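You operate a simulated robot arm through the tools that you are given. There is no shell and no other tool.

Carry out the task below with a simulated two-armed robot. There is one attempt and no reset: what you move stays moved.

TASK
Run both rail nuts down with the nut runner on program 2.
Fine: stand it back in its cup and switch the controller off. Set down upright: nut runner.

It is judged by the outcome, as a careful person would: the job done as asked, and still so three seconds after it is handed in. It fails if anything else is knocked over, pushed out of place, dropped, spilled or broken.

THE ROBOT
Two 7-joint arms with fingered hands on one trunk that stands fixed in place. Base frame: the origin is at the foot of the trunk, x ahead of it, y to its left, z up; the work surface is at about z = 0.9. Readings come in m, degrees, newtons and seconds.
The left shoulder is at [0.021, 0.17, 1.498], the right one opposite. With the tool pointing down near the work surface each hand reaches from about 0.1 to 0.66 m from the base axis, measured 20 degrees to its own side. Payload 4 kg a hand.
The TCP of each hand is the grasp point between the finger pads, 0.026 m short of the fingertips. In the tool frame z runs along the fingers and y along their closing line. The gripper opens to 0.132 m; its body begins 0.073 m behind the TCP. The gripper is a hand of 4 fingers: y runs from the thumb to the fingers, the wrist lies at [0, 0, -0.224] in the tool frame, and closing takes about 1.5 s.
Orientation is that of the tool frame in the base frame, as a unit quaternion [w, x, y, z]. With the fingers straight down and closing along the base's y, the tool's x points along the base's -x, its y along +y and its z along -z.

THE INTERFACE
- The arms move only by the tool step_arm. It takes "left_rows", "right_rows" or both (then of equal length, played together; a hand with none holds still); each is a list of rows, each a list of 7 numbers: the shift along the tool's x, y, z in cm, then the turn, a rotation vector about the tool's x, y, z in degrees, then the closure, from 0 (fully open) to 1 (shut). In form: [[x, y, z, wx, wy, wz, gripper], ...]. A call has 1 to 20 rows; each row is the pose to reach, as a shift and turn from the pose commanded when the call began, along the tool's axes at that moment. A row lasts 0.2 s, in which the tool goes at most 0.05 m and 8.6 degrees; a call with a longer step from one row to the next is refused whole, and so is a gripper value outside its range. Where a pose cannot be reached the arm comes as near as it can. A force on the tool above 90 N (or 10 N above the force at the start of the call, whichever is more), or a blocked arm, ends the call early, and 0.2 s more pass. The fingers move at their own pace (about 0.045 m/s each) and stop on an object; they squeeze with about 26 N. The grip force told is the motor's: it shows also when the fingers shut on nothing. Time passes only in rows, and 0.2 s behind the last, so rows that repeat a pose let the fingers close. The reply holds the time, the measured pose of the TCP, the force on the tool along the base axes, the opening and the grip force, in the units named above and with some noise, with the torque about the TCP (base axes, N m) and any sound that the robot's microphone picked up.
- Cameras (640 x 400 px; columns grow to the right, rows downward): "scene" is now at [0.099, -0.0287, 1.6648]; the picture's right is [-0.34, -0.94, 0.00], its down [-0.62, 0.22, -0.75] and it looks along [0.71, -0.26, -0.66] (base axes); focal length 301 px, centre (320, 200). "left" rides on the left gripper at [-0.068, 0.002, -0.097] in its tool frame; the picture's right is [-0.03, -1.00, 0.00], its down [0.82, -0.02, -0.58] and it looks along [0.58, -0.01, 0.82] (tool axes); focal length 270 px, centre (320, 200). "right" rides on the right gripper at [0.068, 0.002, -0.097] in its tool frame; the picture's right is [-0.03, 1.00, 0.00], its down [-0.82, -0.02, -0.58] and it looks along [-0.58, -0.01, 0.82] (tool axes); focal length 270 px, centre (320, 200). There is no depth. A picture from a camera that has moved, and an enlarged one, comes with that camera's place and axes in the base frame and with its lens. The place of the scene camera against the robot may be out by one fixed shift of up to 0.012 m in any direction.
- snapshot(camera): a new picture of that camera. The clock stands still meanwhile.
- lift_body(by): moves the trunk up (or, below 0, down) by that many m; the arms and the scene camera ride with it, the base frame stays. It gives what a move gives, with no picture.
- hand_shape(shape, hand): the hand has 4 fingers and takes this shape, open, in about a second: jaw (thumb against the fingers, like two jaws); tri (thumb and two fingers); tip (a fingertip pinch); poke (one finger out to press); point (the index stretched); flat (the hand flat); cup (the hand cupped); fist (a fist). The gripper value then closes the fingers along that shape, each until it touches; the sizes above hold for jaw. It gives what a move gives, with no picture.
- head_to(pan, tilt): turns the head with the scene camera to pan (to the left, within 86 degrees either way) and tilt (down, from -29 to 69), counted from straight ahead of the robot (the tilt from the chest, where the trunk bows). It gives what a move gives.
- inspect(camera, box): a new picture of the part [left, top, right, bottom] of that camera's present view, enlarged. The clock stands still meanwhile.
- finish_job(): hands the job in; it is judged then, once.

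Places have to be worked out from the pictures, the camera data and where the tool is seen. Open the grippers and draw the arms clear of the work before you hand the job in, unless the task says otherwise.

The tools are called after "Emit:" as a command line: name --argument value ..., lists and objects as JSON in quotes. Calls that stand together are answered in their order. step_arm: Moves the arms, as the interface text tells. Its arguments: {"type":"object","properties":{"left_rows":{"type":"array","items":{"type":"array","items":{"type":"number"}}},"right_rows":{"type":"array","items":{"type":"array","items":{"type":"number"}}}},"required":[]} The other tools are called the same way: lift_body (by) moves the trunk up or down; hand_shape (shape, hand) gives the hand a shape; head_to (pan, tilt) turns the head that bears the scene camera; snapshot (camera) takes a picture; inspect (camera, box) takes an enlarged picture of a part of a camera's view; finish_job () hands the job in.

At the start:

```text
time_s: 0.0
left_position: [0.4706, -0.038, 1.4601]
left_tcp_rot: [0.0, 0.0, 1.0, 0.0]
left_force: [0.7, -0.5, -0.3]
left_moment: [-0.01, 0.01, 0.04]
left_finger_gap: 0.1318
left_grasp_force: 0.0
left_shape: jaw
right_position: [0.4246, -0.4636, 1.3474]
right_tcp_rot: [0.0, 0.0, 1.0, 0.0]
right_force: [0.8, -0.7, -0.3]
right_moment: [0.04, -0.02, -0.02]
right_finger_gap: 0.1318
right_grasp_force: 0.1
right_shape: jaw
trunk travel left (down, up): [-0.725, 0.03]
head pan, tilt (commanded): [-19.9, 41.0]
```

scene: 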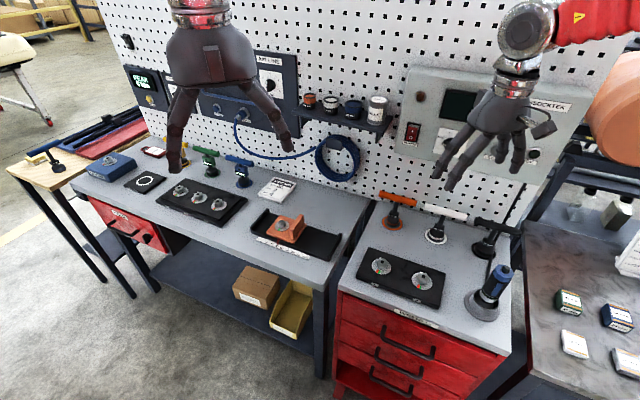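
right: 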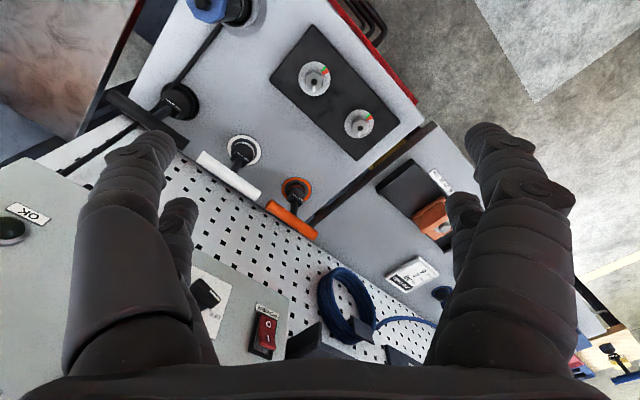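
left: 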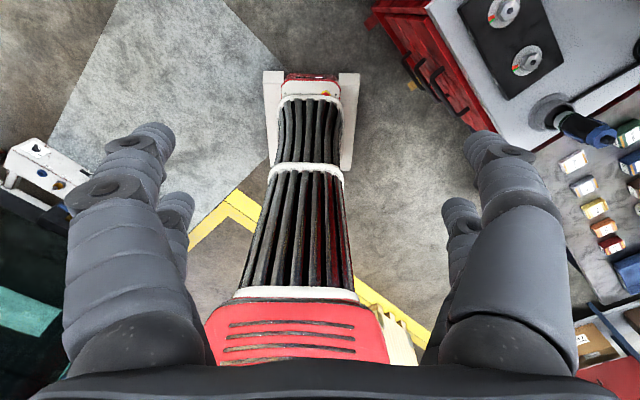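

I start by looking more closely at the scene: the controller on the right panel, the nut runner in its cup and the rail nuts. No motion yet.

Emit:
inspect --camera "scene" --box '[340, 60, 580, 210]'

Emit:
inspect --camera "scene" --box '[330, 180, 540, 340]'

Emit:
inspect --camera "scene" --box '[60, 40, 360, 260]'

Emit:
inspect --camera "right" --box '[120, 0, 480, 240]'

```text
2.67 times, centred on (460, 135) of scene
camera zoom: at [0.099, -0.0287, 1.6648], right [-0.34, -0.94, 0.0], down [-0.62, 0.22, -0.75], along [0.71, -0.26, -0.66], focal length 802 px, centre (-53, 373)
```

zoom: 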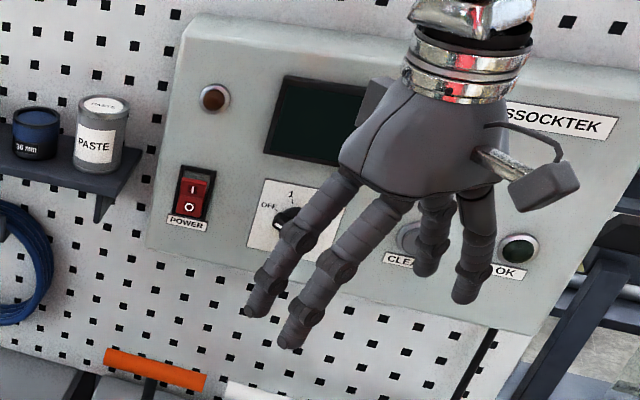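

```text
2.50 times, centred on (435, 260) of scene
camera zoom: at [0.099, -0.0287, 1.6648], right [-0.34, -0.94, 0.0], down [-0.62, 0.22, -0.75], along [0.71, -0.26, -0.66], focal length 752 px, centre (32, 50)
```

zoom: 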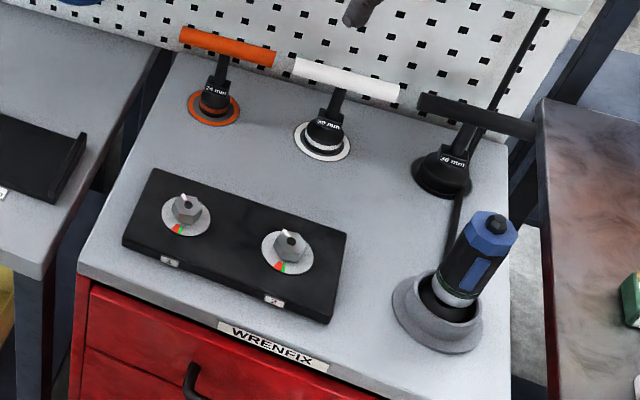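

```text
1.82 times, centred on (210, 150) of scene
camera zoom: at [0.099, -0.0287, 1.6648], right [-0.34, -0.94, 0.0], down [-0.62, 0.22, -0.75], along [0.71, -0.26, -0.66], focal length 547 px, centre (520, 291)
```

zoom: 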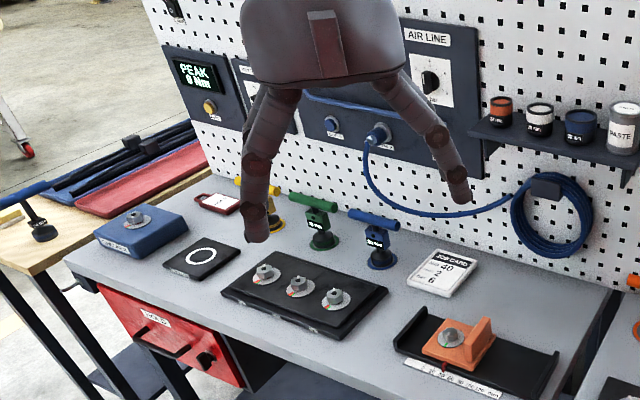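

```text
1.67 times, centred on (300, 120) of right
camera zoom: at [0.3569, -0.461, 1.4431], right [0.03, 1.0, 0.0], down [0.82, -0.02, 0.58], along [0.58, -0.01, -0.82], focal length 450 px, centre (353, 333)
```

zoom: 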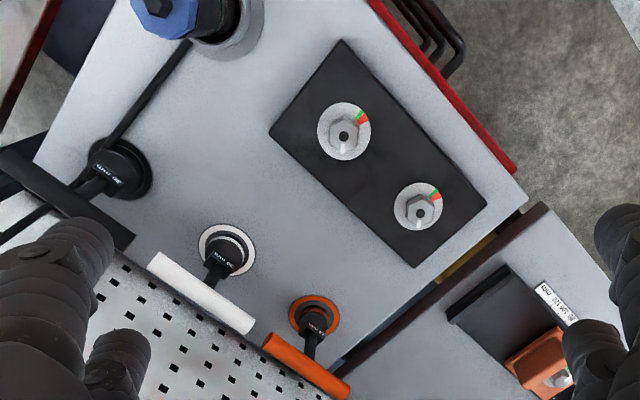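

The panel (controller with a POWER rocker, a program dial and CLEAR/OK) is partly hidden by the right hand. I draw the right hand back towards the body and aside so that I can read the panel.

Emit:
step_arm --right_rows '[[4, -3, 0, 0, 0, 0, 0], [8, -6, 0, 0, 0, 0, 0], [12, -9, 0, 0, 0, 0, 0], [16, -12, 0, 0, 0, 0, 0], [18, -14, 0, 0, 0, 0, 0]]'

Emit:
head_to --pan -40 --tilt 35

Emit:
snapshot --camera "scene"

```text
time_s: 1.2
left_position: [0.4699, -0.0375, 1.4594]
left_tcp_rot: [0.0, 0.0, 1.0, 0.001]
left_force: [-0.1, 0.3, 0.0]
left_moment: [0.0, 0.0, -0.04]
left_finger_gap: 0.1319
left_grasp_force: 0.1
left_shape: jaw
right_position: [0.2456, -0.6014, 1.3447]
right_tcp_rot: [0.0, 0.0, 1.0, 0.001]
right_force: [-0.2, -0.1, -0.3]
right_moment: [0.02, 0.02, 0.0]
right_finger_gap: 0.132
right_grasp_force: 0.0
right_shape: jaw
trunk travel left (down, up): [-0.725, 0.03]
head pan, tilt (commanded): [-19.9, 41.0]
```

```text
time_s: 2.0
left_position: [0.4701, -0.0385, 1.4584]
left_tcp_rot: [0.0, -0.001, 1.0, -0.001]
left_force: [-0.3, 0.4, 0.0]
left_moment: [0.0, 0.0, 0.03]
left_finger_gap: 0.1319
left_grasp_force: 0.1
left_shape: jaw
right_position: [0.2451, -0.6016, 1.3464]
right_tcp_rot: [0.0, 0.0, 1.0, -0.001]
right_force: [1.7, 0.6, 0.5]
right_moment: [0.02, 0.01, -0.03]
right_finger_gap: 0.1318
right_grasp_force: 0.0
right_shape: jaw
trunk travel left (down, up): [-0.725, 0.03]
head pan, tilt (commanded): [-40.0, 35.0]
```

```text
taken
camera scene: at [0.0869, -0.0565, 1.6738], right [-0.64, -0.77, 0.0], down [-0.44, 0.37, -0.82], along [0.63, -0.53, -0.57], focal length 301 px, centre (320, 200)
```

scene: 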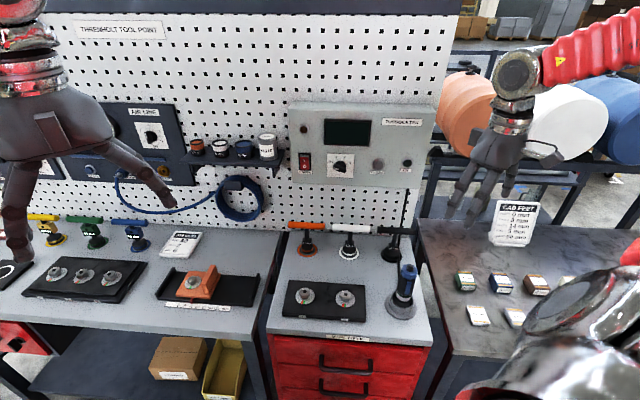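

Now the panel is in clear view. I enlarge it, the nut runner and the rail nuts.

Emit:
inspect --camera "scene" --box '[280, 95, 440, 195]'

Emit:
inspect --camera "scene" --box '[360, 215, 450, 345]'

Emit:
inspect --camera "scene" --box '[270, 270, 380, 340]'

Emit:
inspect --camera "scene" --box '[440, 190, 560, 260]'

Emit:
inspect --camera "scene" --box '[140, 210, 240, 320]'

```text
4.00 times, centred on (360, 145) of scene
camera zoom: at [0.0869, -0.0565, 1.6738], right [-0.64, -0.77, 0.0], down [-0.44, 0.37, -0.82], along [0.63, -0.53, -0.57], focal length 1203 px, centre (160, 420)
```

zoom: 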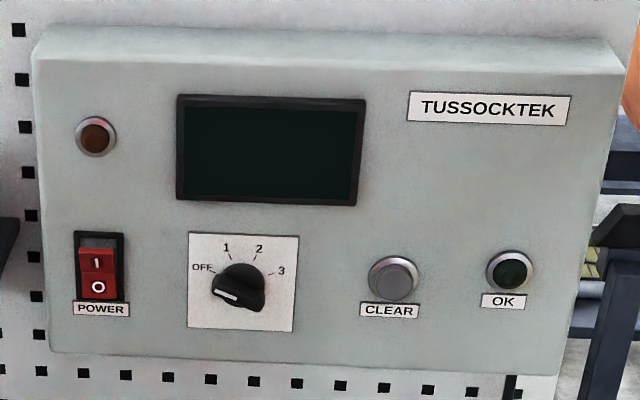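

```text
3.08 times, centred on (405, 280) of scene
camera zoom: at [0.0869, -0.0565, 1.6738], right [-0.64, -0.77, 0.0], down [-0.44, 0.37, -0.82], along [0.63, -0.53, -0.57], focal length 925 px, centre (58, -46)
```

zoom: 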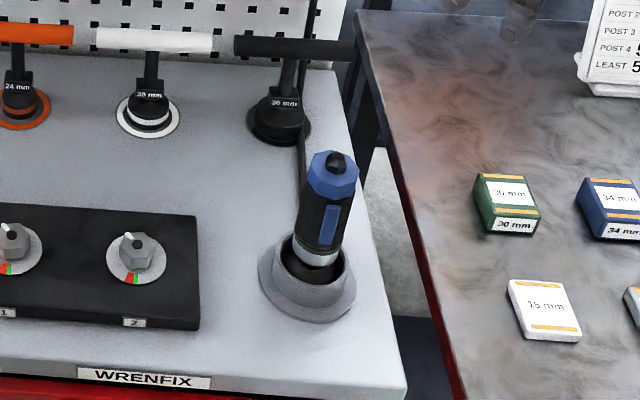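

```text
5.71 times, centred on (325, 305) of scene
camera zoom: at [0.0869, -0.0565, 1.6738], right [-0.64, -0.77, 0.0], down [-0.44, 0.37, -0.82], along [0.63, -0.53, -0.57], focal length 1718 px, centre (291, -400)
```

zoom: 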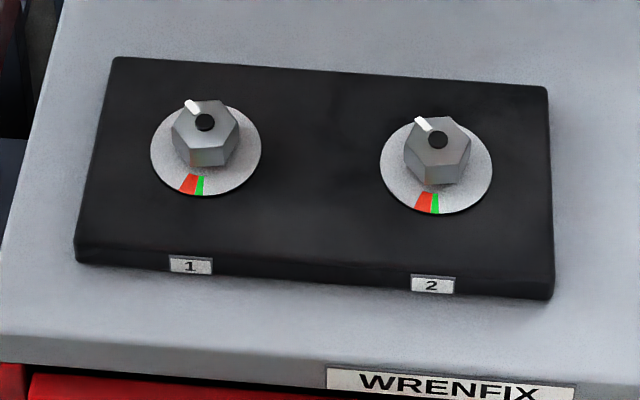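

```text
5.33 times, centred on (500, 225) of scene
camera zoom: at [0.0869, -0.0565, 1.6738], right [-0.64, -0.77, 0.0], down [-0.44, 0.37, -0.82], along [0.63, -0.53, -0.57], focal length 1604 px, centre (-640, 67)
```

zoom: 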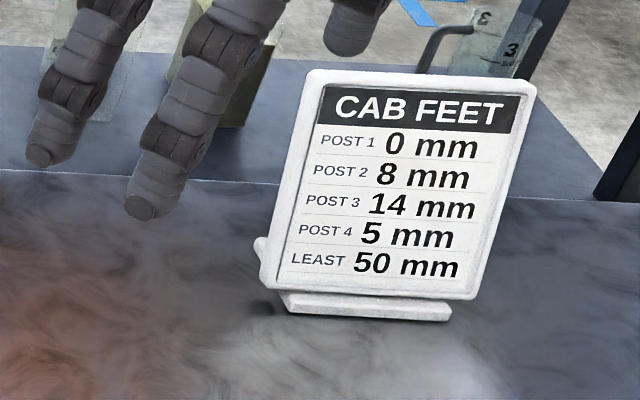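

```text
3.64 times, centred on (190, 265) of scene
camera zoom: at [0.0869, -0.0565, 1.6738], right [-0.64, -0.77, 0.0], down [-0.44, 0.37, -0.82], along [0.63, -0.53, -0.57], focal length 1093 px, centre (793, -36)
```

zoom: 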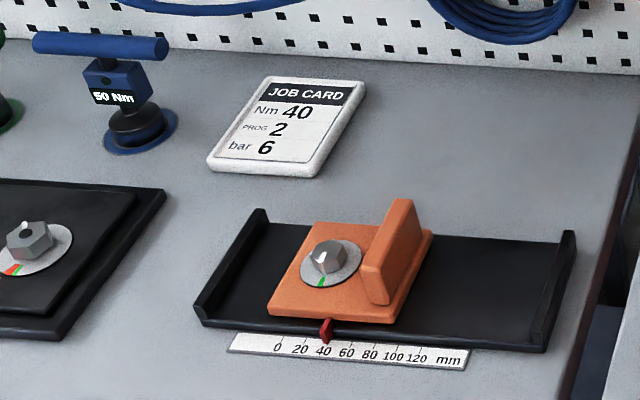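

The controller is a TUSSOCKTEK with a POWER rocker, a dial OFF/1/2/3, a CLEAR button and an OK lamp; the two rail nuts (labelled 1, 2) are on the black plate, and the runner stands in the cup. I take the right hand's view from here to get a second line of sight.

Emit:
snapshot --camera "right"

Emit:
inspect --camera "scene" --box '[320, 148, 360, 182]'

Emit:
inspect --camera "scene" --box '[380, 255, 425, 325]'

```text
taken
camera right: at [0.1771, -0.5994, 1.4416], right [0.03, 1.0, 0.0], down [0.82, -0.02, 0.58], along [0.58, -0.01, -0.82], focal length 270 px, centre (320, 200)
```

right: 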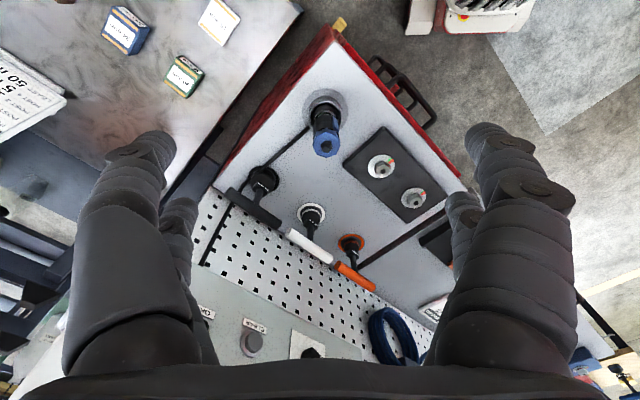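

```text
11.76 times, centred on (340, 165) of scene
camera zoom: at [0.0869, -0.0565, 1.6738], right [-0.64, -0.77, 0.0], down [-0.44, 0.37, -0.82], along [0.63, -0.53, -0.57], focal length 3538 px, centre (85, 612)
```

zoom: 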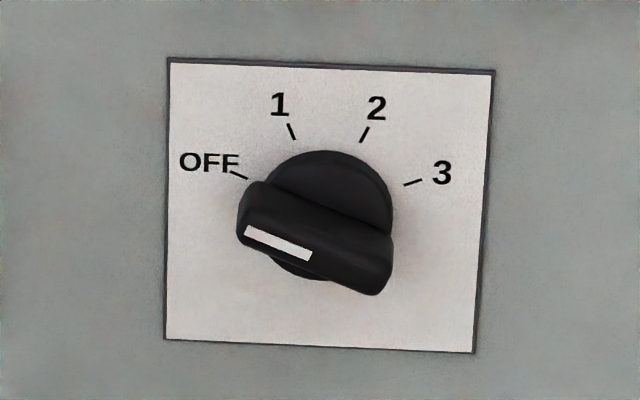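

```text
5.71 times, centred on (402, 290) of scene
camera zoom: at [0.0869, -0.0565, 1.6738], right [-0.64, -0.77, 0.0], down [-0.44, 0.37, -0.82], along [0.63, -0.53, -0.57], focal length 1718 px, centre (-151, -314)
```

zoom: 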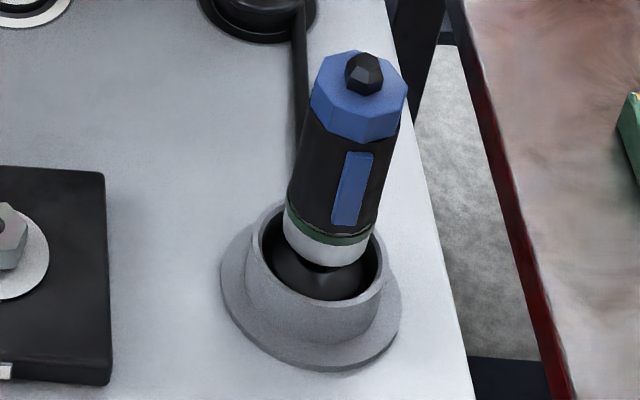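

Both views place the dial at about (0.67, -0.63, 1.23), with the panel facing the robot squarely at −45° yaw. I now turn the right hand to point level at the panel from a standoff, to look at it closely with the hand camera.

Emit:
step_arm --right_rows '[[-1.7, 0.833, 0.375, 2.93, -7.075, 2.93, 0], [-3.4, 1.667, 0.75, 5.87, -14.15, 5.87, 0], [-5.1, 2.5, 1.125, 8.8, -21.2, 8.8, 0], [-6.8, 3.33, 1.5, 11.7, -28.3, 11.7, 0], [-8.5, 4.17, 1.875, 14.67, -35.4, 14.67, 0], [-10.2, 5, 2.25, 17.6, -42.45, 17.6, 0], [-11.9, 5.83, 2.625, 20.5, -49.5, 20.5, 0], [-13.6, 6.67, 3, 23.5, -56.6, 23.5, 0], [-15.3, 7.5, 3.375, 26.4, -63.7, 26.4, 0], [-17, 8.33, 3.75, 29.3, -70.75, 29.3, 0], [-18.7, 9.17, 4.125, 32.3, -77.8, 32.3, 0], [-20.4, 10, 4.5, 35.2, -84.9, 35.2, 0]]'

Emit:
snapshot --camera "right"

Emit:
snapshot --camera "scene"

```text
time_s: 4.6
left_position: [0.4709, -0.0359, 1.4604]
left_tcp_rot: [-0.001, -0.001, 1.0, 0.0]
left_force: [-0.5, 0.1, 0.5]
left_moment: [0.01, 0.0, 0.01]
left_finger_gap: 0.1317
left_grasp_force: 0.1
left_shape: jaw
right_position: [0.4347, -0.5366, 1.4945]
right_tcp_rot: [0.592, 0.265, 0.72, -0.246]
right_force: [0.0, -0.6, -0.2]
right_moment: [0.03, 0.0, -0.02]
right_finger_gap: 0.1318
right_grasp_force: 0.0
right_shape: jaw
right hand out of reach, approached as far as the arm can: row 8, 9, 10, 11, 12
trunk travel left (down, up): [-0.725, 0.03]
head pan, tilt (commanded): [-40.0, 35.0]
```

```text
taken
camera right: at [0.3554, -0.4651, 1.4426], right [0.68, 0.74, -0.02], down [-0.3, 0.3, 0.91], along [0.67, -0.61, 0.42], focal length 270 px, centre (320, 200)
```

right: 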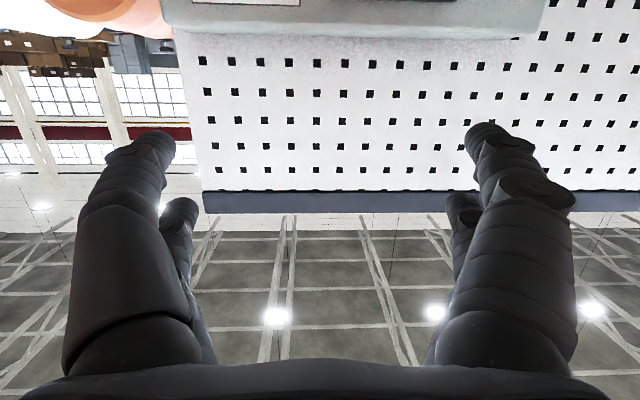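

```text
taken
camera scene: at [0.0882, -0.0559, 1.6738], right [-0.64, -0.77, 0.0], down [-0.44, 0.37, -0.82], along [0.63, -0.53, -0.57], focal length 301 px, centre (320, 200)
```

scene: 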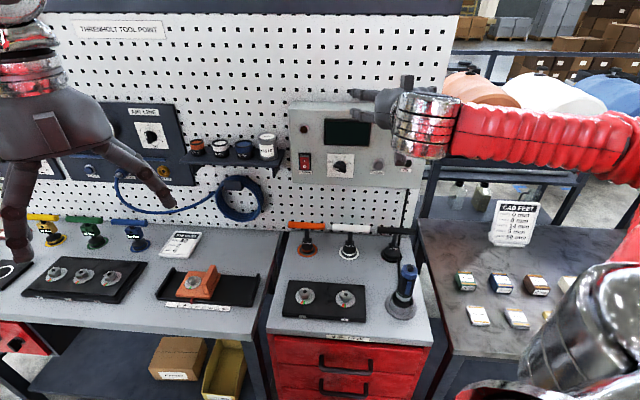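

The level pose was out of reach at that height: the arm levelled out at the shoulder's height (z≈1.49). I lower the trunk so that the shoulder comes near the panel's height; both hands stay well above the benches.

Emit:
lift_body --by -0.24

Emit:
snapshot --camera "right"

Emit:
snapshot --camera "scene"

```text
time_s: 7.1
left_position: [0.47, -0.0368, 1.2205]
left_tcp_rot: [0.0, -0.001, 1.0, 0.0]
left_force: [0.2, 0.1, -0.7]
left_moment: [0.02, -0.02, -0.04]
left_finger_gap: 0.1319
left_grasp_force: 0.1
left_shape: jaw
right_position: [0.4332, -0.5365, 1.2524]
right_tcp_rot: [0.592, 0.265, 0.72, -0.246]
right_force: [0.0, 0.8, -0.2]
right_moment: [-0.02, 0.01, 0.02]
right_finger_gap: 0.1317
right_grasp_force: 0.1
right_shape: jaw
trunk travel left (down, up): [-0.485, 0.27]
head pan, tilt (commanded): [-40.0, 35.0]
```

```text
taken
camera right: at [0.3537, -0.4636, 1.2005], right [0.68, 0.74, -0.02], down [-0.3, 0.3, 0.91], along [0.67, -0.61, 0.42], focal length 270 px, centre (320, 200)
```

right: 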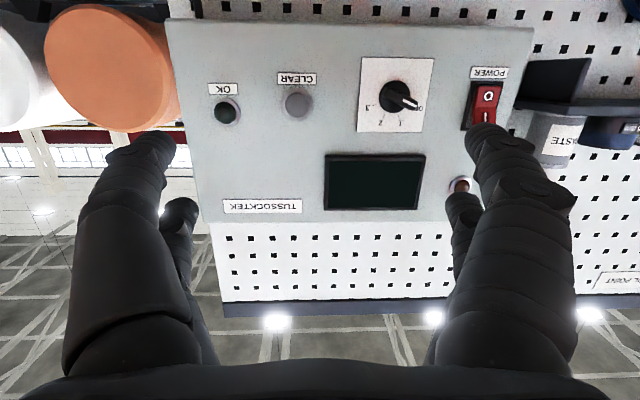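

```text
taken
camera scene: at [0.0986, -0.0565, 1.4335], right [-0.64, -0.77, 0.0], down [-0.44, 0.37, -0.82], along [0.63, -0.53, -0.57], focal length 301 px, centre (320, 200)
```

scene: 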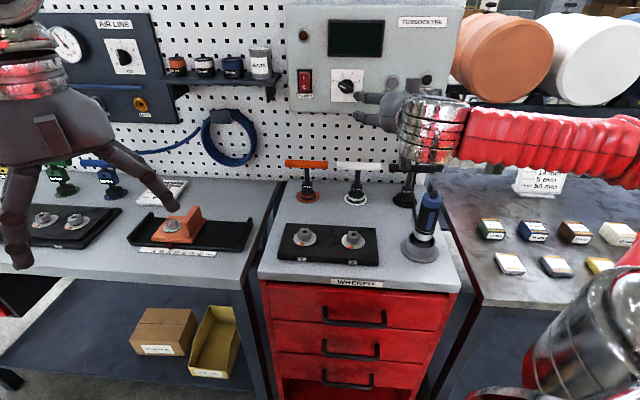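

The hand camera now sees the whole panel. The dial triangulates at about (0.678, -0.632, 1.225) and the POWER rocker's centre at about (0.762, -0.558, 1.231), with the panel face roughly 0.25 m ahead of the hand. I shape the right hand to poke and look at where the finger is.

Emit:
hand_shape --shape "poke" --hand "right"

Emit:
snapshot --camera "right"

Emit:
inspect --camera "scene" --box '[280, 0, 480, 130]'

```text
time_s: 8.0
left_position: [0.4699, -0.0373, 1.2192]
left_tcp_rot: [0.0, 0.0, 1.0, 0.001]
left_force: [0.6, -0.8, 0.0]
left_moment: [0.04, 0.02, -0.01]
left_finger_gap: 0.1321
left_grasp_force: 0.2
left_shape: jaw
right_position: [0.434, -0.5374, 1.2503]
right_tcp_rot: [0.592, 0.265, 0.721, -0.246]
right_force: [0.1, 0.4, 0.5]
right_moment: [0.0, -0.02, 0.0]
right_finger_gap: 0.0
right_grasp_force: 0.0
right_shape: poke
trunk travel left (down, up): [-0.485, 0.27]
head pan, tilt (commanded): [-40.0, 35.0]
```

```text
taken
camera right: at [0.3537, -0.4638, 1.2003], right [0.68, 0.74, -0.02], down [-0.3, 0.3, 0.91], along [0.67, -0.61, 0.42], focal length 270 px, centre (320, 200)
```

right: 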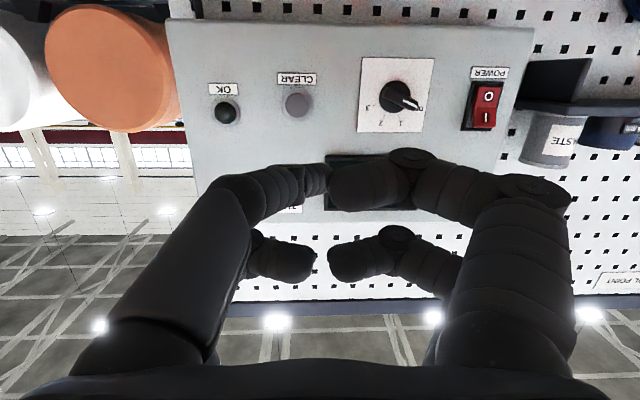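

```text
3.08 times, centred on (380, 65) of scene
camera zoom: at [0.0987, -0.0566, 1.4334], right [-0.64, -0.77, 0.0], down [-0.44, 0.37, -0.82], along [0.63, -0.53, -0.57], focal length 925 px, centre (135, 615)
```

zoom: 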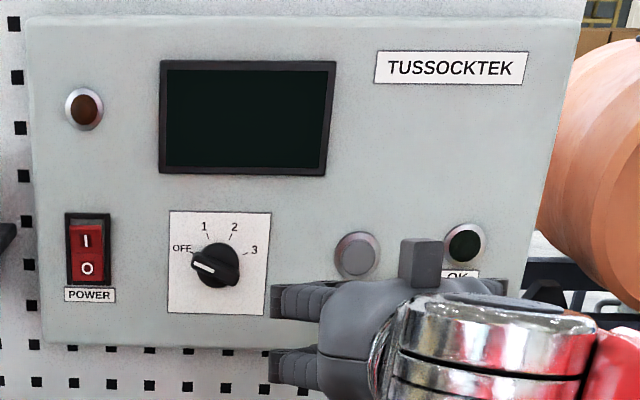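

In the poke shape the fingers look folded inwards; I enlarge the hand view to see which finger leads.

Emit:
inspect --camera "right" --box '[180, 120, 480, 310]'

Emit:
inspect --camera "scene" --box '[350, 70, 470, 150]'

```text
2.11 times, centred on (330, 215) of right
camera zoom: at [0.3537, -0.4638, 1.2003], right [0.68, 0.74, -0.02], down [-0.3, 0.3, 0.91], along [0.67, -0.61, 0.42], focal length 569 px, centre (299, 168)
```

zoom: 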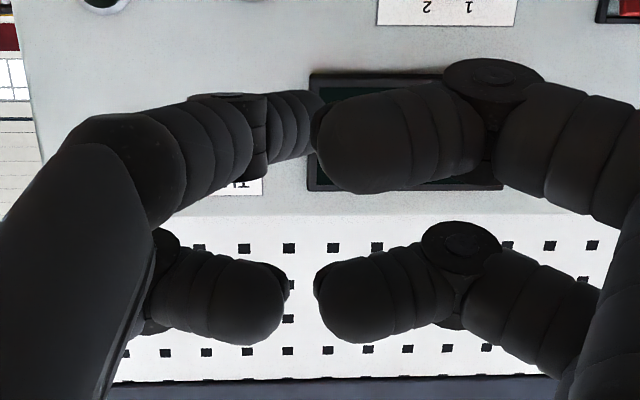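

```text
5.00 times, centred on (410, 110) of scene
camera zoom: at [0.0987, -0.0566, 1.4334], right [-0.64, -0.77, 0.0], down [-0.44, 0.37, -0.82], along [0.63, -0.53, -0.57], focal length 1503 px, centre (-130, 650)
```

zoom: 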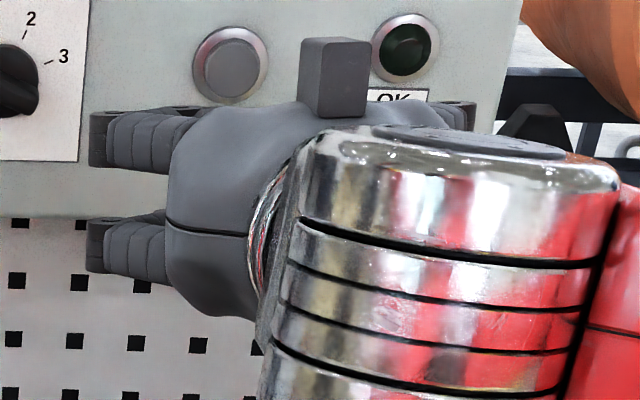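

All four fingers seem folded inwards here, perhaps with little reach. I try the "point" shape for comparison before choosing.

Emit:
hand_shape --shape "point" --hand "right"

Emit:
snapshot --camera "right"

Emit:
inspect --camera "scene" --box '[320, 40, 480, 150]'

```text
time_s: 8.9
left_position: [0.4704, -0.0378, 1.2199]
left_tcp_rot: [-0.002, 0.0, 1.0, 0.0]
left_force: [0.0, -1.4, 0.4]
left_moment: [0.01, 0.0, 0.02]
left_finger_gap: 0.1319
left_grasp_force: 0.1
left_shape: jaw
right_position: [0.4332, -0.5354, 1.2502]
right_tcp_rot: [0.592, 0.264, 0.72, -0.246]
right_force: [0.4, 1.0, 0.4]
right_moment: [0.02, 0.02, 0.0]
right_finger_gap: 0.0002
right_grasp_force: 0.1
right_shape: point
trunk travel left (down, up): [-0.485, 0.27]
head pan, tilt (commanded): [-40.0, 35.0]
```

```text
taken
camera right: at [0.3538, -0.4638, 1.2003], right [0.68, 0.74, -0.02], down [-0.3, 0.3, 0.91], along [0.67, -0.61, 0.42], focal length 270 px, centre (320, 200)
```

right: 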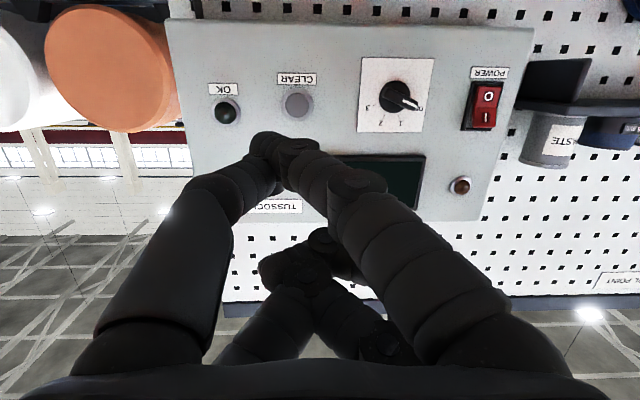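

```text
3.64 times, centred on (400, 95) of scene
camera zoom: at [0.0987, -0.0566, 1.4334], right [-0.64, -0.77, 0.0], down [-0.44, 0.37, -0.82], along [0.63, -0.53, -0.57], focal length 1093 px, centre (29, 582)
```

zoom: 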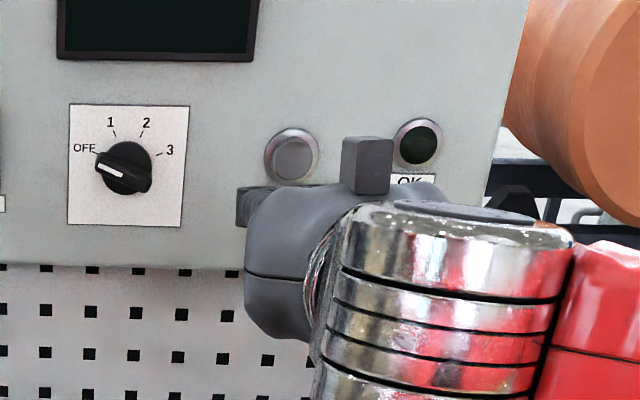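

I let a second pass to be sure the shape has settled, then look again.

Emit:
step_arm --right_rows '[[0, 0, 0, 0, 0, 0, 0], [0, 0, 0, 0, 0, 0, 0], [0, 0, 0, 0, 0, 0, 0], [0, 0, 0, 0, 0, 0, 0]]'

Emit:
inspect --camera "right" --box '[120, 80, 560, 355]'

```text
time_s: 9.9
left_position: [0.4697, -0.0376, 1.2199]
left_tcp_rot: [-0.001, 0.0, 1.0, 0.0]
left_force: [0.1, -0.6, -0.1]
left_moment: [-0.01, 0.03, 0.02]
left_finger_gap: 0.1317
left_grasp_force: 0.1
left_shape: jaw
right_position: [0.4337, -0.5359, 1.2513]
right_tcp_rot: [0.592, 0.265, 0.72, -0.246]
right_force: [0.1, 0.2, -0.5]
right_moment: [0.0, 0.04, 0.02]
right_finger_gap: 0.0
right_grasp_force: 0.1
right_shape: point
trunk travel left (down, up): [-0.485, 0.27]
head pan, tilt (commanded): [-40.0, 35.0]
```

```text
1.45 times, centred on (340, 218) of right
camera zoom: at [0.3538, -0.4638, 1.2003], right [0.68, 0.74, -0.02], down [-0.3, 0.3, 0.91], along [0.67, -0.61, 0.42], focal length 393 px, centre (291, 174)
```

zoom: 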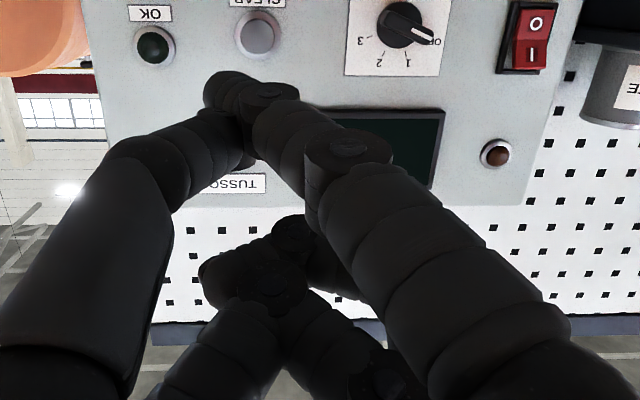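

In "point" the index tip leads, at about tool (0.02, -0.02, +0.025). I bring it to a standoff about 6 cm before the upper (I) half of the rocker, yawed a little so that the hand body stays clear of the paste shelf on the left.

Emit:
step_arm --right_rows '[[-0.53, 2.21, 1.62, -1.25, -1.04, 0.12, 0], [-1.07, 4.42, 3.24, -2.5, -2.08, 0.24, 0], [-1.6, 6.63, 4.86, -3.75, -3.12, 0.36, 0], [-2.13, 8.84, 6.48, -5.0, -4.16, 0.48, 0], [-2.67, 11.05, 8.1, -6.25, -5.2, 0.6, 0], [-3.2, 13.25, 9.73, -7.5, -6.24, 0.72, 0], [-3.73, 15.46, 11.35, -8.75, -7.28, 0.84, 0], [-4.26, 17.67, 12.97, -10.0, -8.32, 0.96, 0], [-4.8, 19.88, 14.6, -11.25, -9.36, 1.08, 0], [-5.33, 22.09, 16.21, -12.5, -10.4, 1.2, 0]]'

Emit:
snapshot --camera "right"

Emit:
inspect --camera "scene" --box '[240, 20, 440, 150]'

```text
time_s: 12.1
left_position: [0.4722, -0.0368, 1.2198]
left_tcp_rot: [-0.001, 0.001, 1.0, 0.0]
left_force: [0.0, -0.2, -0.7]
left_moment: [0.01, -0.01, -0.01]
left_finger_gap: 0.1319
left_grasp_force: 0.1
left_shape: jaw
right_position: [0.7054, -0.4939, 1.3273]
right_tcp_rot: [0.657, 0.183, 0.709, -0.179]
right_force: [0.5, 0.6, 0.1]
right_moment: [-0.01, 0.02, 0.02]
right_finger_gap: 0.0
right_grasp_force: 0.0
right_shape: point
right hand out of reach, approached as far as the arm can: row 1, 2, 3, 4, 5, 6, 7, 8, 9, 10
trunk travel left (down, up): [-0.485, 0.27]
head pan, tilt (commanded): [-40.0, 35.0]
```

```text
taken
camera right: at [0.6176, -0.4422, 1.265], right [0.5, 0.87, 0.01], down [-0.45, 0.25, 0.86], along [0.74, -0.43, 0.52], focal length 270 px, centre (320, 200)
```

right: 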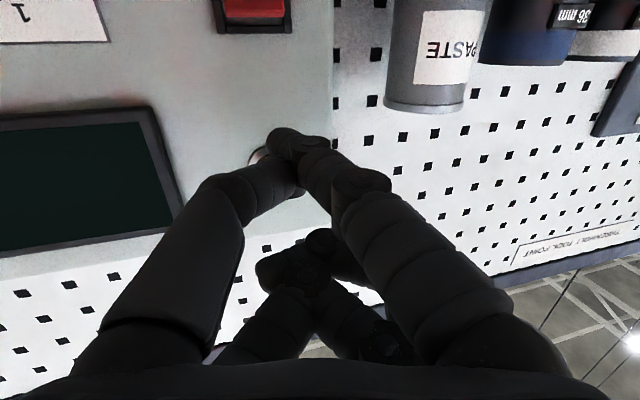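

```text
3.08 times, centred on (340, 85) of scene
camera zoom: at [0.1003, -0.0561, 1.4333], right [-0.64, -0.77, 0.0], down [-0.44, 0.37, -0.82], along [0.63, -0.53, -0.57], focal length 925 px, centre (258, 554)
```

zoom: 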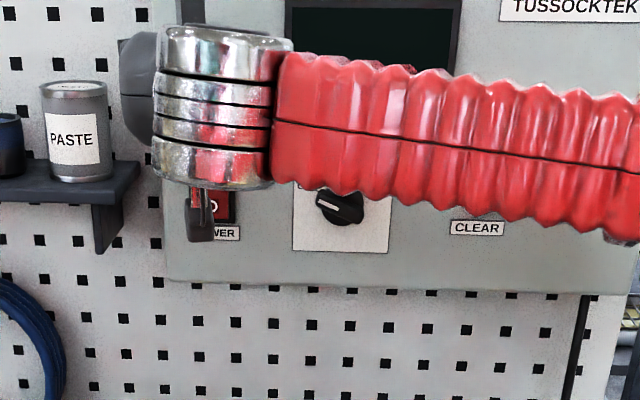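

The arm held about 6 cm too high: in this elbow posture the hand must be above shoulder height. I back off a little from the panel, then lower the trunk another 0.14 m so that the same arm posture puts the finger at rocker height.

Emit:
step_arm --right_rows '[[0, -1, -2, 0, 0, 0, 0], [0, -2, -4, 0, 0, 0, 0]]'

Emit:
lift_body --by -0.14

Emit:
snapshot --camera "right"

Emit:
snapshot --camera "scene"

```text
time_s: 12.7
left_position: [0.4692, -0.0372, 1.22]
left_tcp_rot: [0.0, 0.0, 1.0, 0.0]
left_force: [-0.2, -0.3, -0.9]
left_moment: [0.01, 0.03, -0.01]
left_finger_gap: 0.1319
left_grasp_force: 0.0
left_shape: jaw
right_position: [0.6568, -0.4945, 1.3327]
right_tcp_rot: [0.657, 0.184, 0.709, -0.179]
right_force: [0.9, -0.5, -1.1]
right_moment: [-0.02, 0.02, 0.03]
right_finger_gap: 0.0002
right_grasp_force: 0.1
right_shape: point
trunk travel left (down, up): [-0.485, 0.27]
head pan, tilt (commanded): [-40.0, 35.0]
```

```text
time_s: 14.4
left_position: [0.4691, -0.0365, 1.0811]
left_tcp_rot: [-0.001, -0.001, 1.0, 0.0]
left_force: [-0.2, -0.3, -0.4]
left_moment: [0.01, -0.03, 0.0]
left_finger_gap: 0.1319
left_grasp_force: 0.1
left_shape: jaw
right_position: [0.6587, -0.4936, 1.1936]
right_tcp_rot: [0.657, 0.183, 0.709, -0.179]
right_force: [0.0, -0.8, -0.5]
right_moment: [0.03, 0.01, -0.03]
right_finger_gap: 0.0001
right_grasp_force: 0.1
right_shape: point
trunk travel left (down, up): [-0.345, 0.41]
head pan, tilt (commanded): [-40.0, 35.0]
```

```text
taken
camera right: at [0.5721, -0.4427, 1.1311], right [0.5, 0.87, 0.01], down [-0.45, 0.25, 0.86], along [0.74, -0.43, 0.52], focal length 270 px, centre (320, 200)
```

right: 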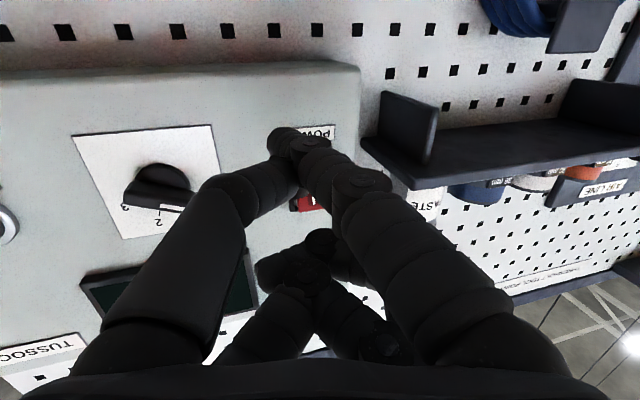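

```text
taken
camera scene: at [0.1281, -0.0565, 1.2922], right [-0.64, -0.77, 0.0], down [-0.44, 0.37, -0.82], along [0.63, -0.53, -0.57], focal length 301 px, centre (320, 200)
```

scene: 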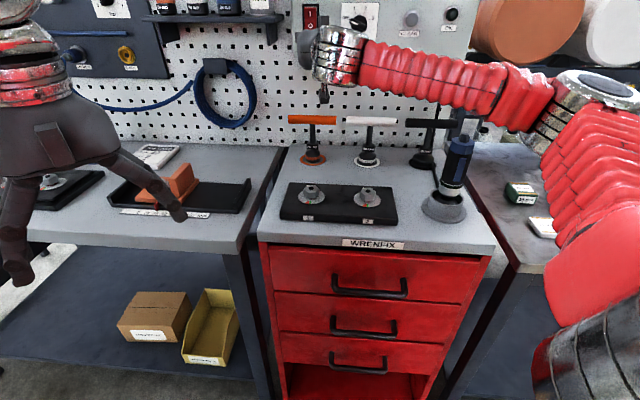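

The finger now points at the panel below and right of the rocker, with room ahead. I raise it about 8 cm, shift it 2 cm left, and stop about 4 cm before the upper half of the rocker to check the aim.

Emit:
step_arm --right_rows '[[-2.7, 0.7, 0.5, 0, 0, 0, 0], [-5.5, 1.5, 1, 0, 0, 0, 0], [-8.2, 2.2, 2, 0, 0, 0, 0], [-8.2, 2.2, 3.7, 0, 0, 0, 0], [-8.2, 2.2, 5.4, 0, 0, 0, 0]]'

Emit:
snapshot --camera "right"

Emit:
inspect --camera "scene" --box '[260, 0, 480, 110]'

```text
time_s: 15.6
left_position: [0.4701, -0.0375, 1.0799]
left_tcp_rot: [-0.001, 0.0, 1.0, 0.0]
left_force: [0.5, 0.4, 0.1]
left_moment: [0.0, 0.03, 0.03]
left_finger_gap: 0.1319
left_grasp_force: 0.1
left_shape: jaw
right_position: [0.7242, -0.5021, 1.2698]
right_tcp_rot: [0.657, 0.183, 0.709, -0.179]
right_force: [-0.6, 0.3, -0.4]
right_moment: [0.0, -0.01, -0.03]
right_finger_gap: 0.0002
right_grasp_force: 0.1
right_shape: point
trunk travel left (down, up): [-0.345, 0.41]
head pan, tilt (commanded): [-40.0, 35.0]
```

```text
taken
camera right: at [0.6366, -0.4516, 1.2079], right [0.5, 0.87, 0.01], down [-0.45, 0.25, 0.86], along [0.74, -0.43, 0.52], focal length 270 px, centre (320, 200)
```

right: 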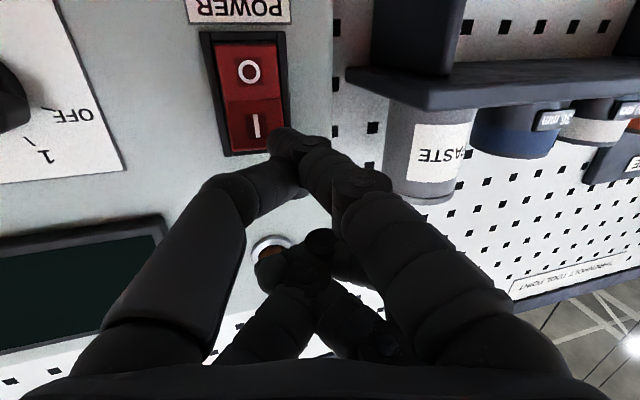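

```text
2.91 times, centred on (370, 55) of scene
camera zoom: at [0.129, -0.0565, 1.2919], right [-0.64, -0.77, 0.0], down [-0.44, 0.37, -0.82], along [0.63, -0.53, -0.57], focal length 875 px, centre (174, 622)
```

zoom: 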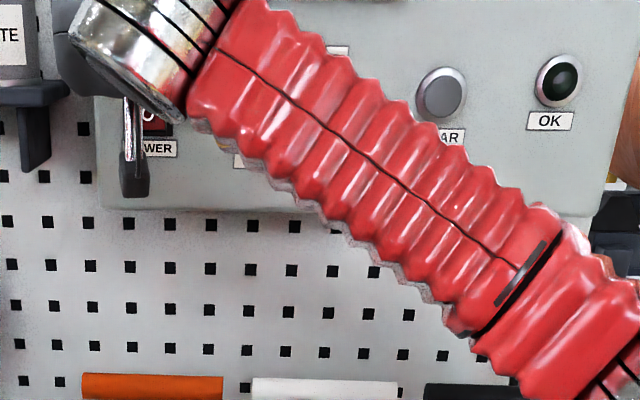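

The pose was reached well: the rocker's "I" half is at about lateral 0.7 cm right of the fingertip and 2.5–3 cm ahead. I shift right and up slightly and close to about 1 cm.

Emit:
step_arm --right_rows '[[-0.4, -0.7, 0.4, 0, 0, 0, 0], [-0.51, -1.2, 1.2, 0, 0, 0, 0], [-0.51, -1.2, 1.71, 0, 0, 0, 0]]'

Emit:
inspect --camera "right" --box '[140, 20, 400, 220]'

```text
time_s: 16.4
left_position: [0.467, -0.0357, 1.0815]
left_tcp_rot: [0.001, 0.0, 1.0, -0.001]
left_force: [-0.3, 1.0, -0.2]
left_moment: [0.01, 0.01, 0.05]
left_finger_gap: 0.132
left_grasp_force: 0.1
left_shape: jaw
right_position: [0.7295, -0.5174, 1.277]
right_tcp_rot: [0.659, 0.179, 0.709, -0.177]
right_force: [-22.5, 24.1, -6.4]
right_moment: [0.65, 0.52, -0.28]
right_finger_gap: 0.0
right_grasp_force: 0.0
right_shape: point
trunk travel left (down, up): [-0.345, 0.41]
head pan, tilt (commanded): [-40.0, 35.0]
```

```text
2.00 times, centred on (270, 120) of right
camera zoom: at [0.6421, -0.4663, 1.2159], right [0.49, 0.87, 0.01], down [-0.46, 0.25, 0.85], along [0.74, -0.42, 0.52], focal length 541 px, centre (420, 360)
```

zoom: 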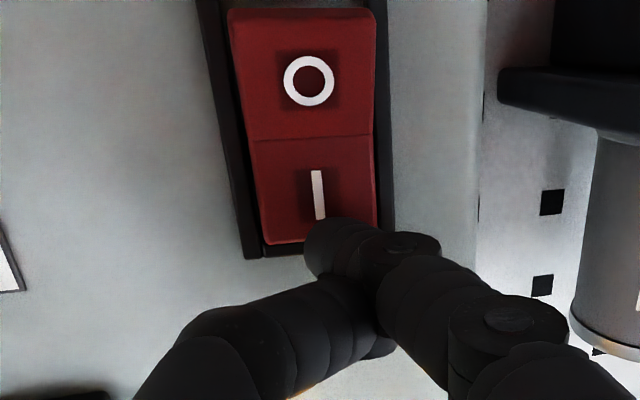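

The finger has met the rocker with about 33 N. I back off along the panel normal and look whether the lamp and display have come on.

Emit:
step_arm --right_rows '[[0.13, 0.52, -1.9, 0, 0, 0, 0], [0.26, 1.05, -3.85, 0, 0, 0, 0], [0.4, 1.57, -5.8, 0, 0, 0, 0], [0.5, 1.57, -8, 0, 0, 0, 0]]'

Emit:
snapshot --camera "right"

Emit:
inspect --camera "scene" --box '[260, 0, 480, 110]'

```text
time_s: 17.4
left_position: [0.4698, -0.0375, 1.0801]
left_tcp_rot: [0.0, 0.0, 1.0, 0.0]
left_force: [0.3, -0.1, 1.0]
left_moment: [0.01, -0.03, 0.0]
left_finger_gap: 0.1318
left_grasp_force: 0.0
left_shape: jaw
right_position: [0.672, -0.4705, 1.2743]
right_tcp_rot: [0.657, 0.184, 0.709, -0.179]
right_force: [-0.3, 0.2, 0.6]
right_moment: [-0.02, 0.01, -0.01]
right_finger_gap: 0.0
right_grasp_force: 0.0
right_shape: point
trunk travel left (down, up): [-0.345, 0.41]
head pan, tilt (commanded): [-40.0, 35.0]
```

```text
taken
camera right: at [0.5841, -0.4188, 1.2117], right [0.5, 0.87, 0.01], down [-0.45, 0.25, 0.86], along [0.74, -0.43, 0.52], focal length 270 px, centre (320, 200)
```

right: 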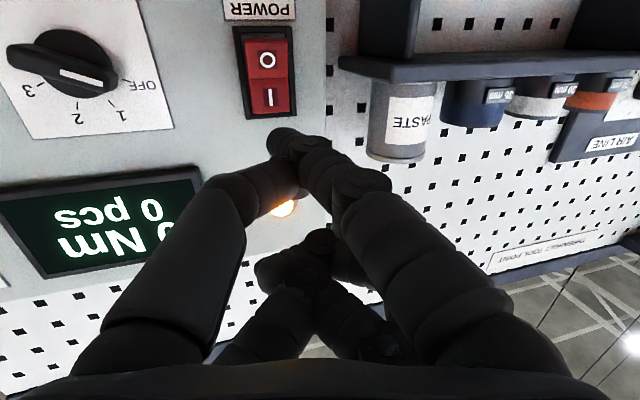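

```text
2.91 times, centred on (370, 55) of scene
camera zoom: at [0.1282, -0.0568, 1.292], right [-0.64, -0.77, 0.0], down [-0.44, 0.37, -0.82], along [0.63, -0.53, -0.57], focal length 875 px, centre (174, 622)
```

zoom: 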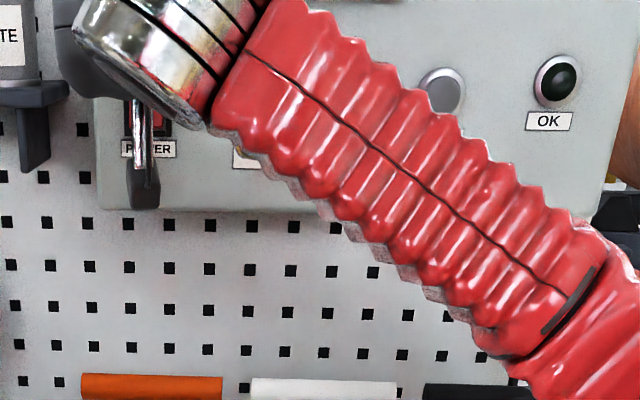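

Power is on: the lamp is lit and the display reads 0 Nm, 0 pcs. Next is the dial, from OFF to 2. I draw back and roll the hand so that its closing line lies across the knob's bar, at a standoff in front of the dial.

Emit:
step_arm --right_rows '[[0.6, -1.2, -0.38, 1.74, 0.6, -7.3, 0], [1.21, -2.4, -0.76, 3.49, 1.2, -14.6, 0], [1.81, -3.6, -1.15, 5.23, 1.8, -21.9, 0], [2.41, -4.8, -1.53, 6.98, 2.4, -29.2, 0], [3.02, -6.0, -1.91, 8.72, 3.0, -36.5, 0], [3.62, -7.19, -2.29, 10.47, 3.6, -43.8, 0], [4.22, -8.39, -2.68, 12.21, 4.2, -51.1, 0], [4.83, -9.59, -3.06, 13.96, 4.8, -58.4, 0], [5.43, -10.79, -3.44, 15.7, 5.4, -65.7, 0]]'

Emit:
hand_shape --shape "jaw" --hand "right"

Emit:
snapshot --camera "right"

Emit:
snapshot --camera "scene"

```text
time_s: 19.4
left_position: [0.4695, -0.0368, 1.0798]
left_tcp_rot: [0.0, -0.001, 1.0, -0.001]
left_force: [0.8, -0.6, -0.1]
left_moment: [-0.03, 0.0, 0.02]
left_finger_gap: 0.1317
left_grasp_force: 0.0
left_shape: jaw
right_position: [0.5834, -0.5441, 1.2256]
right_tcp_rot: [0.393, -0.139, 0.694, -0.587]
right_force: [-0.4, 0.2, 0.5]
right_moment: [-0.01, -0.03, 0.02]
right_finger_gap: 0.0001
right_grasp_force: 0.1
right_shape: point
trunk travel left (down, up): [-0.345, 0.41]
head pan, tilt (commanded): [-40.0, 35.0]
```

```text
time_s: 20.3
left_position: [0.4703, -0.0377, 1.0792]
left_tcp_rot: [0.0, 0.0, 1.0, 0.0]
left_force: [-0.6, 0.4, 1.1]
left_moment: [-0.02, 0.0, 0.01]
left_finger_gap: 0.1319
left_grasp_force: 0.0
left_shape: jaw
right_position: [0.5845, -0.5436, 1.2243]
right_tcp_rot: [0.393, -0.139, 0.694, -0.587]
right_force: [0.7, -0.6, -0.2]
right_moment: [0.0, 0.03, 0.02]
right_finger_gap: 0.1316
right_grasp_force: 0.0
right_shape: jaw
trunk travel left (down, up): [-0.345, 0.41]
head pan, tilt (commanded): [-40.0, 35.0]
```

```text
taken
camera right: at [0.4718, -0.52, 1.1963], right [0.29, 0.29, -0.91], down [0.12, 0.94, 0.33], along [0.95, -0.2, 0.23], focal length 270 px, centre (320, 200)
```

right: 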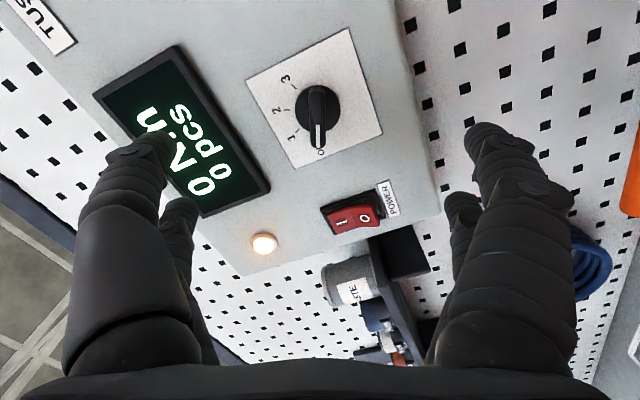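

```text
taken
camera scene: at [0.1285, -0.0566, 1.292], right [-0.64, -0.77, 0.0], down [-0.44, 0.37, -0.82], along [0.63, -0.53, -0.57], focal length 301 px, centre (320, 200)
```

scene: 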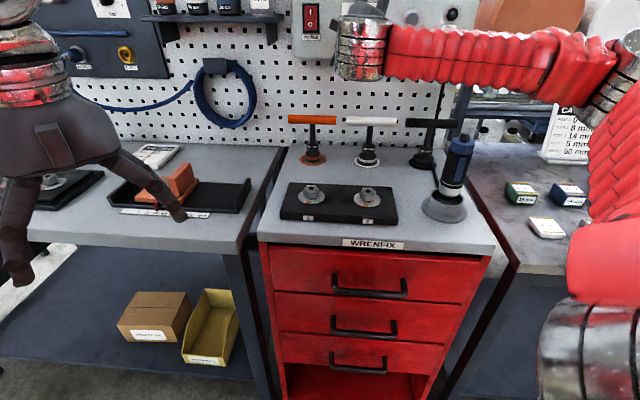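

The closing line now lies square across the knob's bar and the dial's plate is centred within about 1 mm of the tool axis. I close 4 cm straight ahead and look again, to measure the true distance to the panel by the change in scale.

Emit:
step_arm --right_rows '[[0, 0, 2, 0, 0, 0, 0], [0, 0, 4, 0, 0, 0, 0]]'

Emit:
snapshot --camera "right"

```text
time_s: 20.9
left_position: [0.4706, -0.0378, 1.08]
left_tcp_rot: [-0.001, 0.0, 1.0, 0.001]
left_force: [0.5, -0.5, 0.1]
left_moment: [0.02, 0.01, 0.01]
left_finger_gap: 0.1317
left_grasp_force: 0.1
left_shape: jaw
right_position: [0.6128, -0.5732, 1.2259]
right_tcp_rot: [0.394, -0.14, 0.694, -0.586]
right_force: [-0.8, 0.6, -0.7]
right_moment: [0.0, 0.01, 0.03]
right_finger_gap: 0.1318
right_grasp_force: 0.1
right_shape: jaw
trunk travel left (down, up): [-0.345, 0.41]
head pan, tilt (commanded): [-40.0, 35.0]
```

```text
taken
camera right: at [0.5, -0.5481, 1.1959], right [0.28, 0.29, -0.91], down [0.12, 0.94, 0.33], along [0.95, -0.2, 0.23], focal length 270 px, centre (320, 200)
```

right: 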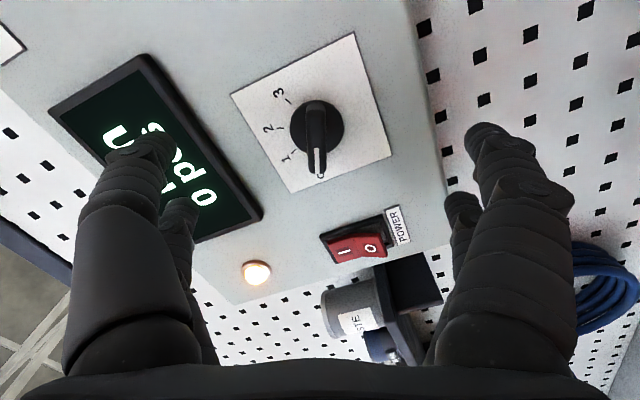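

From the image shift, the panel face is nearer than the scene camera suggested: about 6–7 cm ahead of the TCP, with the knob axis about 0.7–1 cm along tool +x. I shift 0.8 cm along +x and 1.5 cm ahead, and measure again.

Emit:
step_arm --right_rows '[[0.4, 0, 0.8, 0, 0, 0, 0], [0.8, 0, 1.5, 0, 0, 0, 0]]'

Emit:
snapshot --camera "right"

Emit:
inspect --camera "scene" --box '[280, 0, 480, 100]'

```text
time_s: 21.5
left_position: [0.4698, -0.038, 1.0792]
left_tcp_rot: [0.0, 0.0, 1.0, 0.0]
left_force: [-0.5, -0.8, 0.2]
left_moment: [-0.01, 0.03, 0.0]
left_finger_gap: 0.1321
left_grasp_force: 0.1
left_shape: jaw
right_position: [0.6173, -0.587, 1.2205]
right_tcp_rot: [0.393, -0.139, 0.694, -0.587]
right_force: [0.1, 0.1, 0.0]
right_moment: [0.05, 0.0, 0.02]
right_finger_gap: 0.132
right_grasp_force: 0.1
right_shape: jaw
trunk travel left (down, up): [-0.345, 0.41]
head pan, tilt (commanded): [-40.0, 35.0]
```

```text
taken
camera right: at [0.505, -0.5639, 1.1925], right [0.29, 0.29, -0.91], down [0.12, 0.94, 0.33], along [0.95, -0.2, 0.23], focal length 270 px, centre (320, 200)
```

right: 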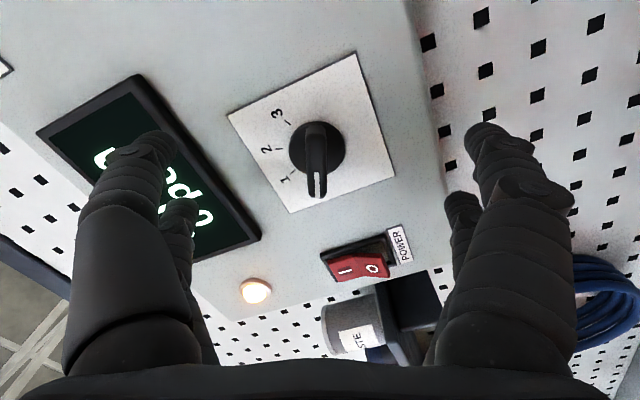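

```text
3.20 times, centred on (380, 50) of scene
camera zoom: at [0.1285, -0.0566, 1.292], right [-0.64, -0.77, 0.0], down [-0.44, 0.37, -0.82], along [0.63, -0.53, -0.57], focal length 962 px, centre (128, 680)
```

zoom: 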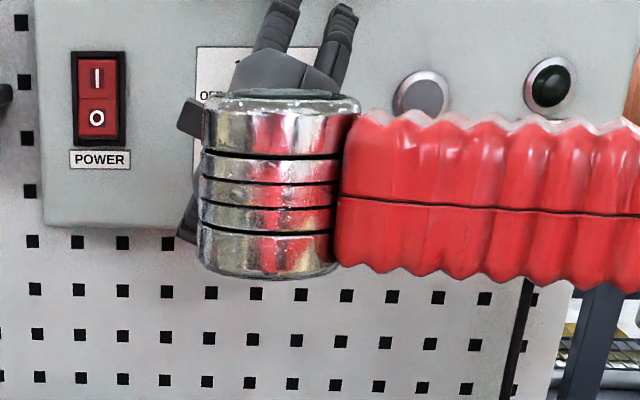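

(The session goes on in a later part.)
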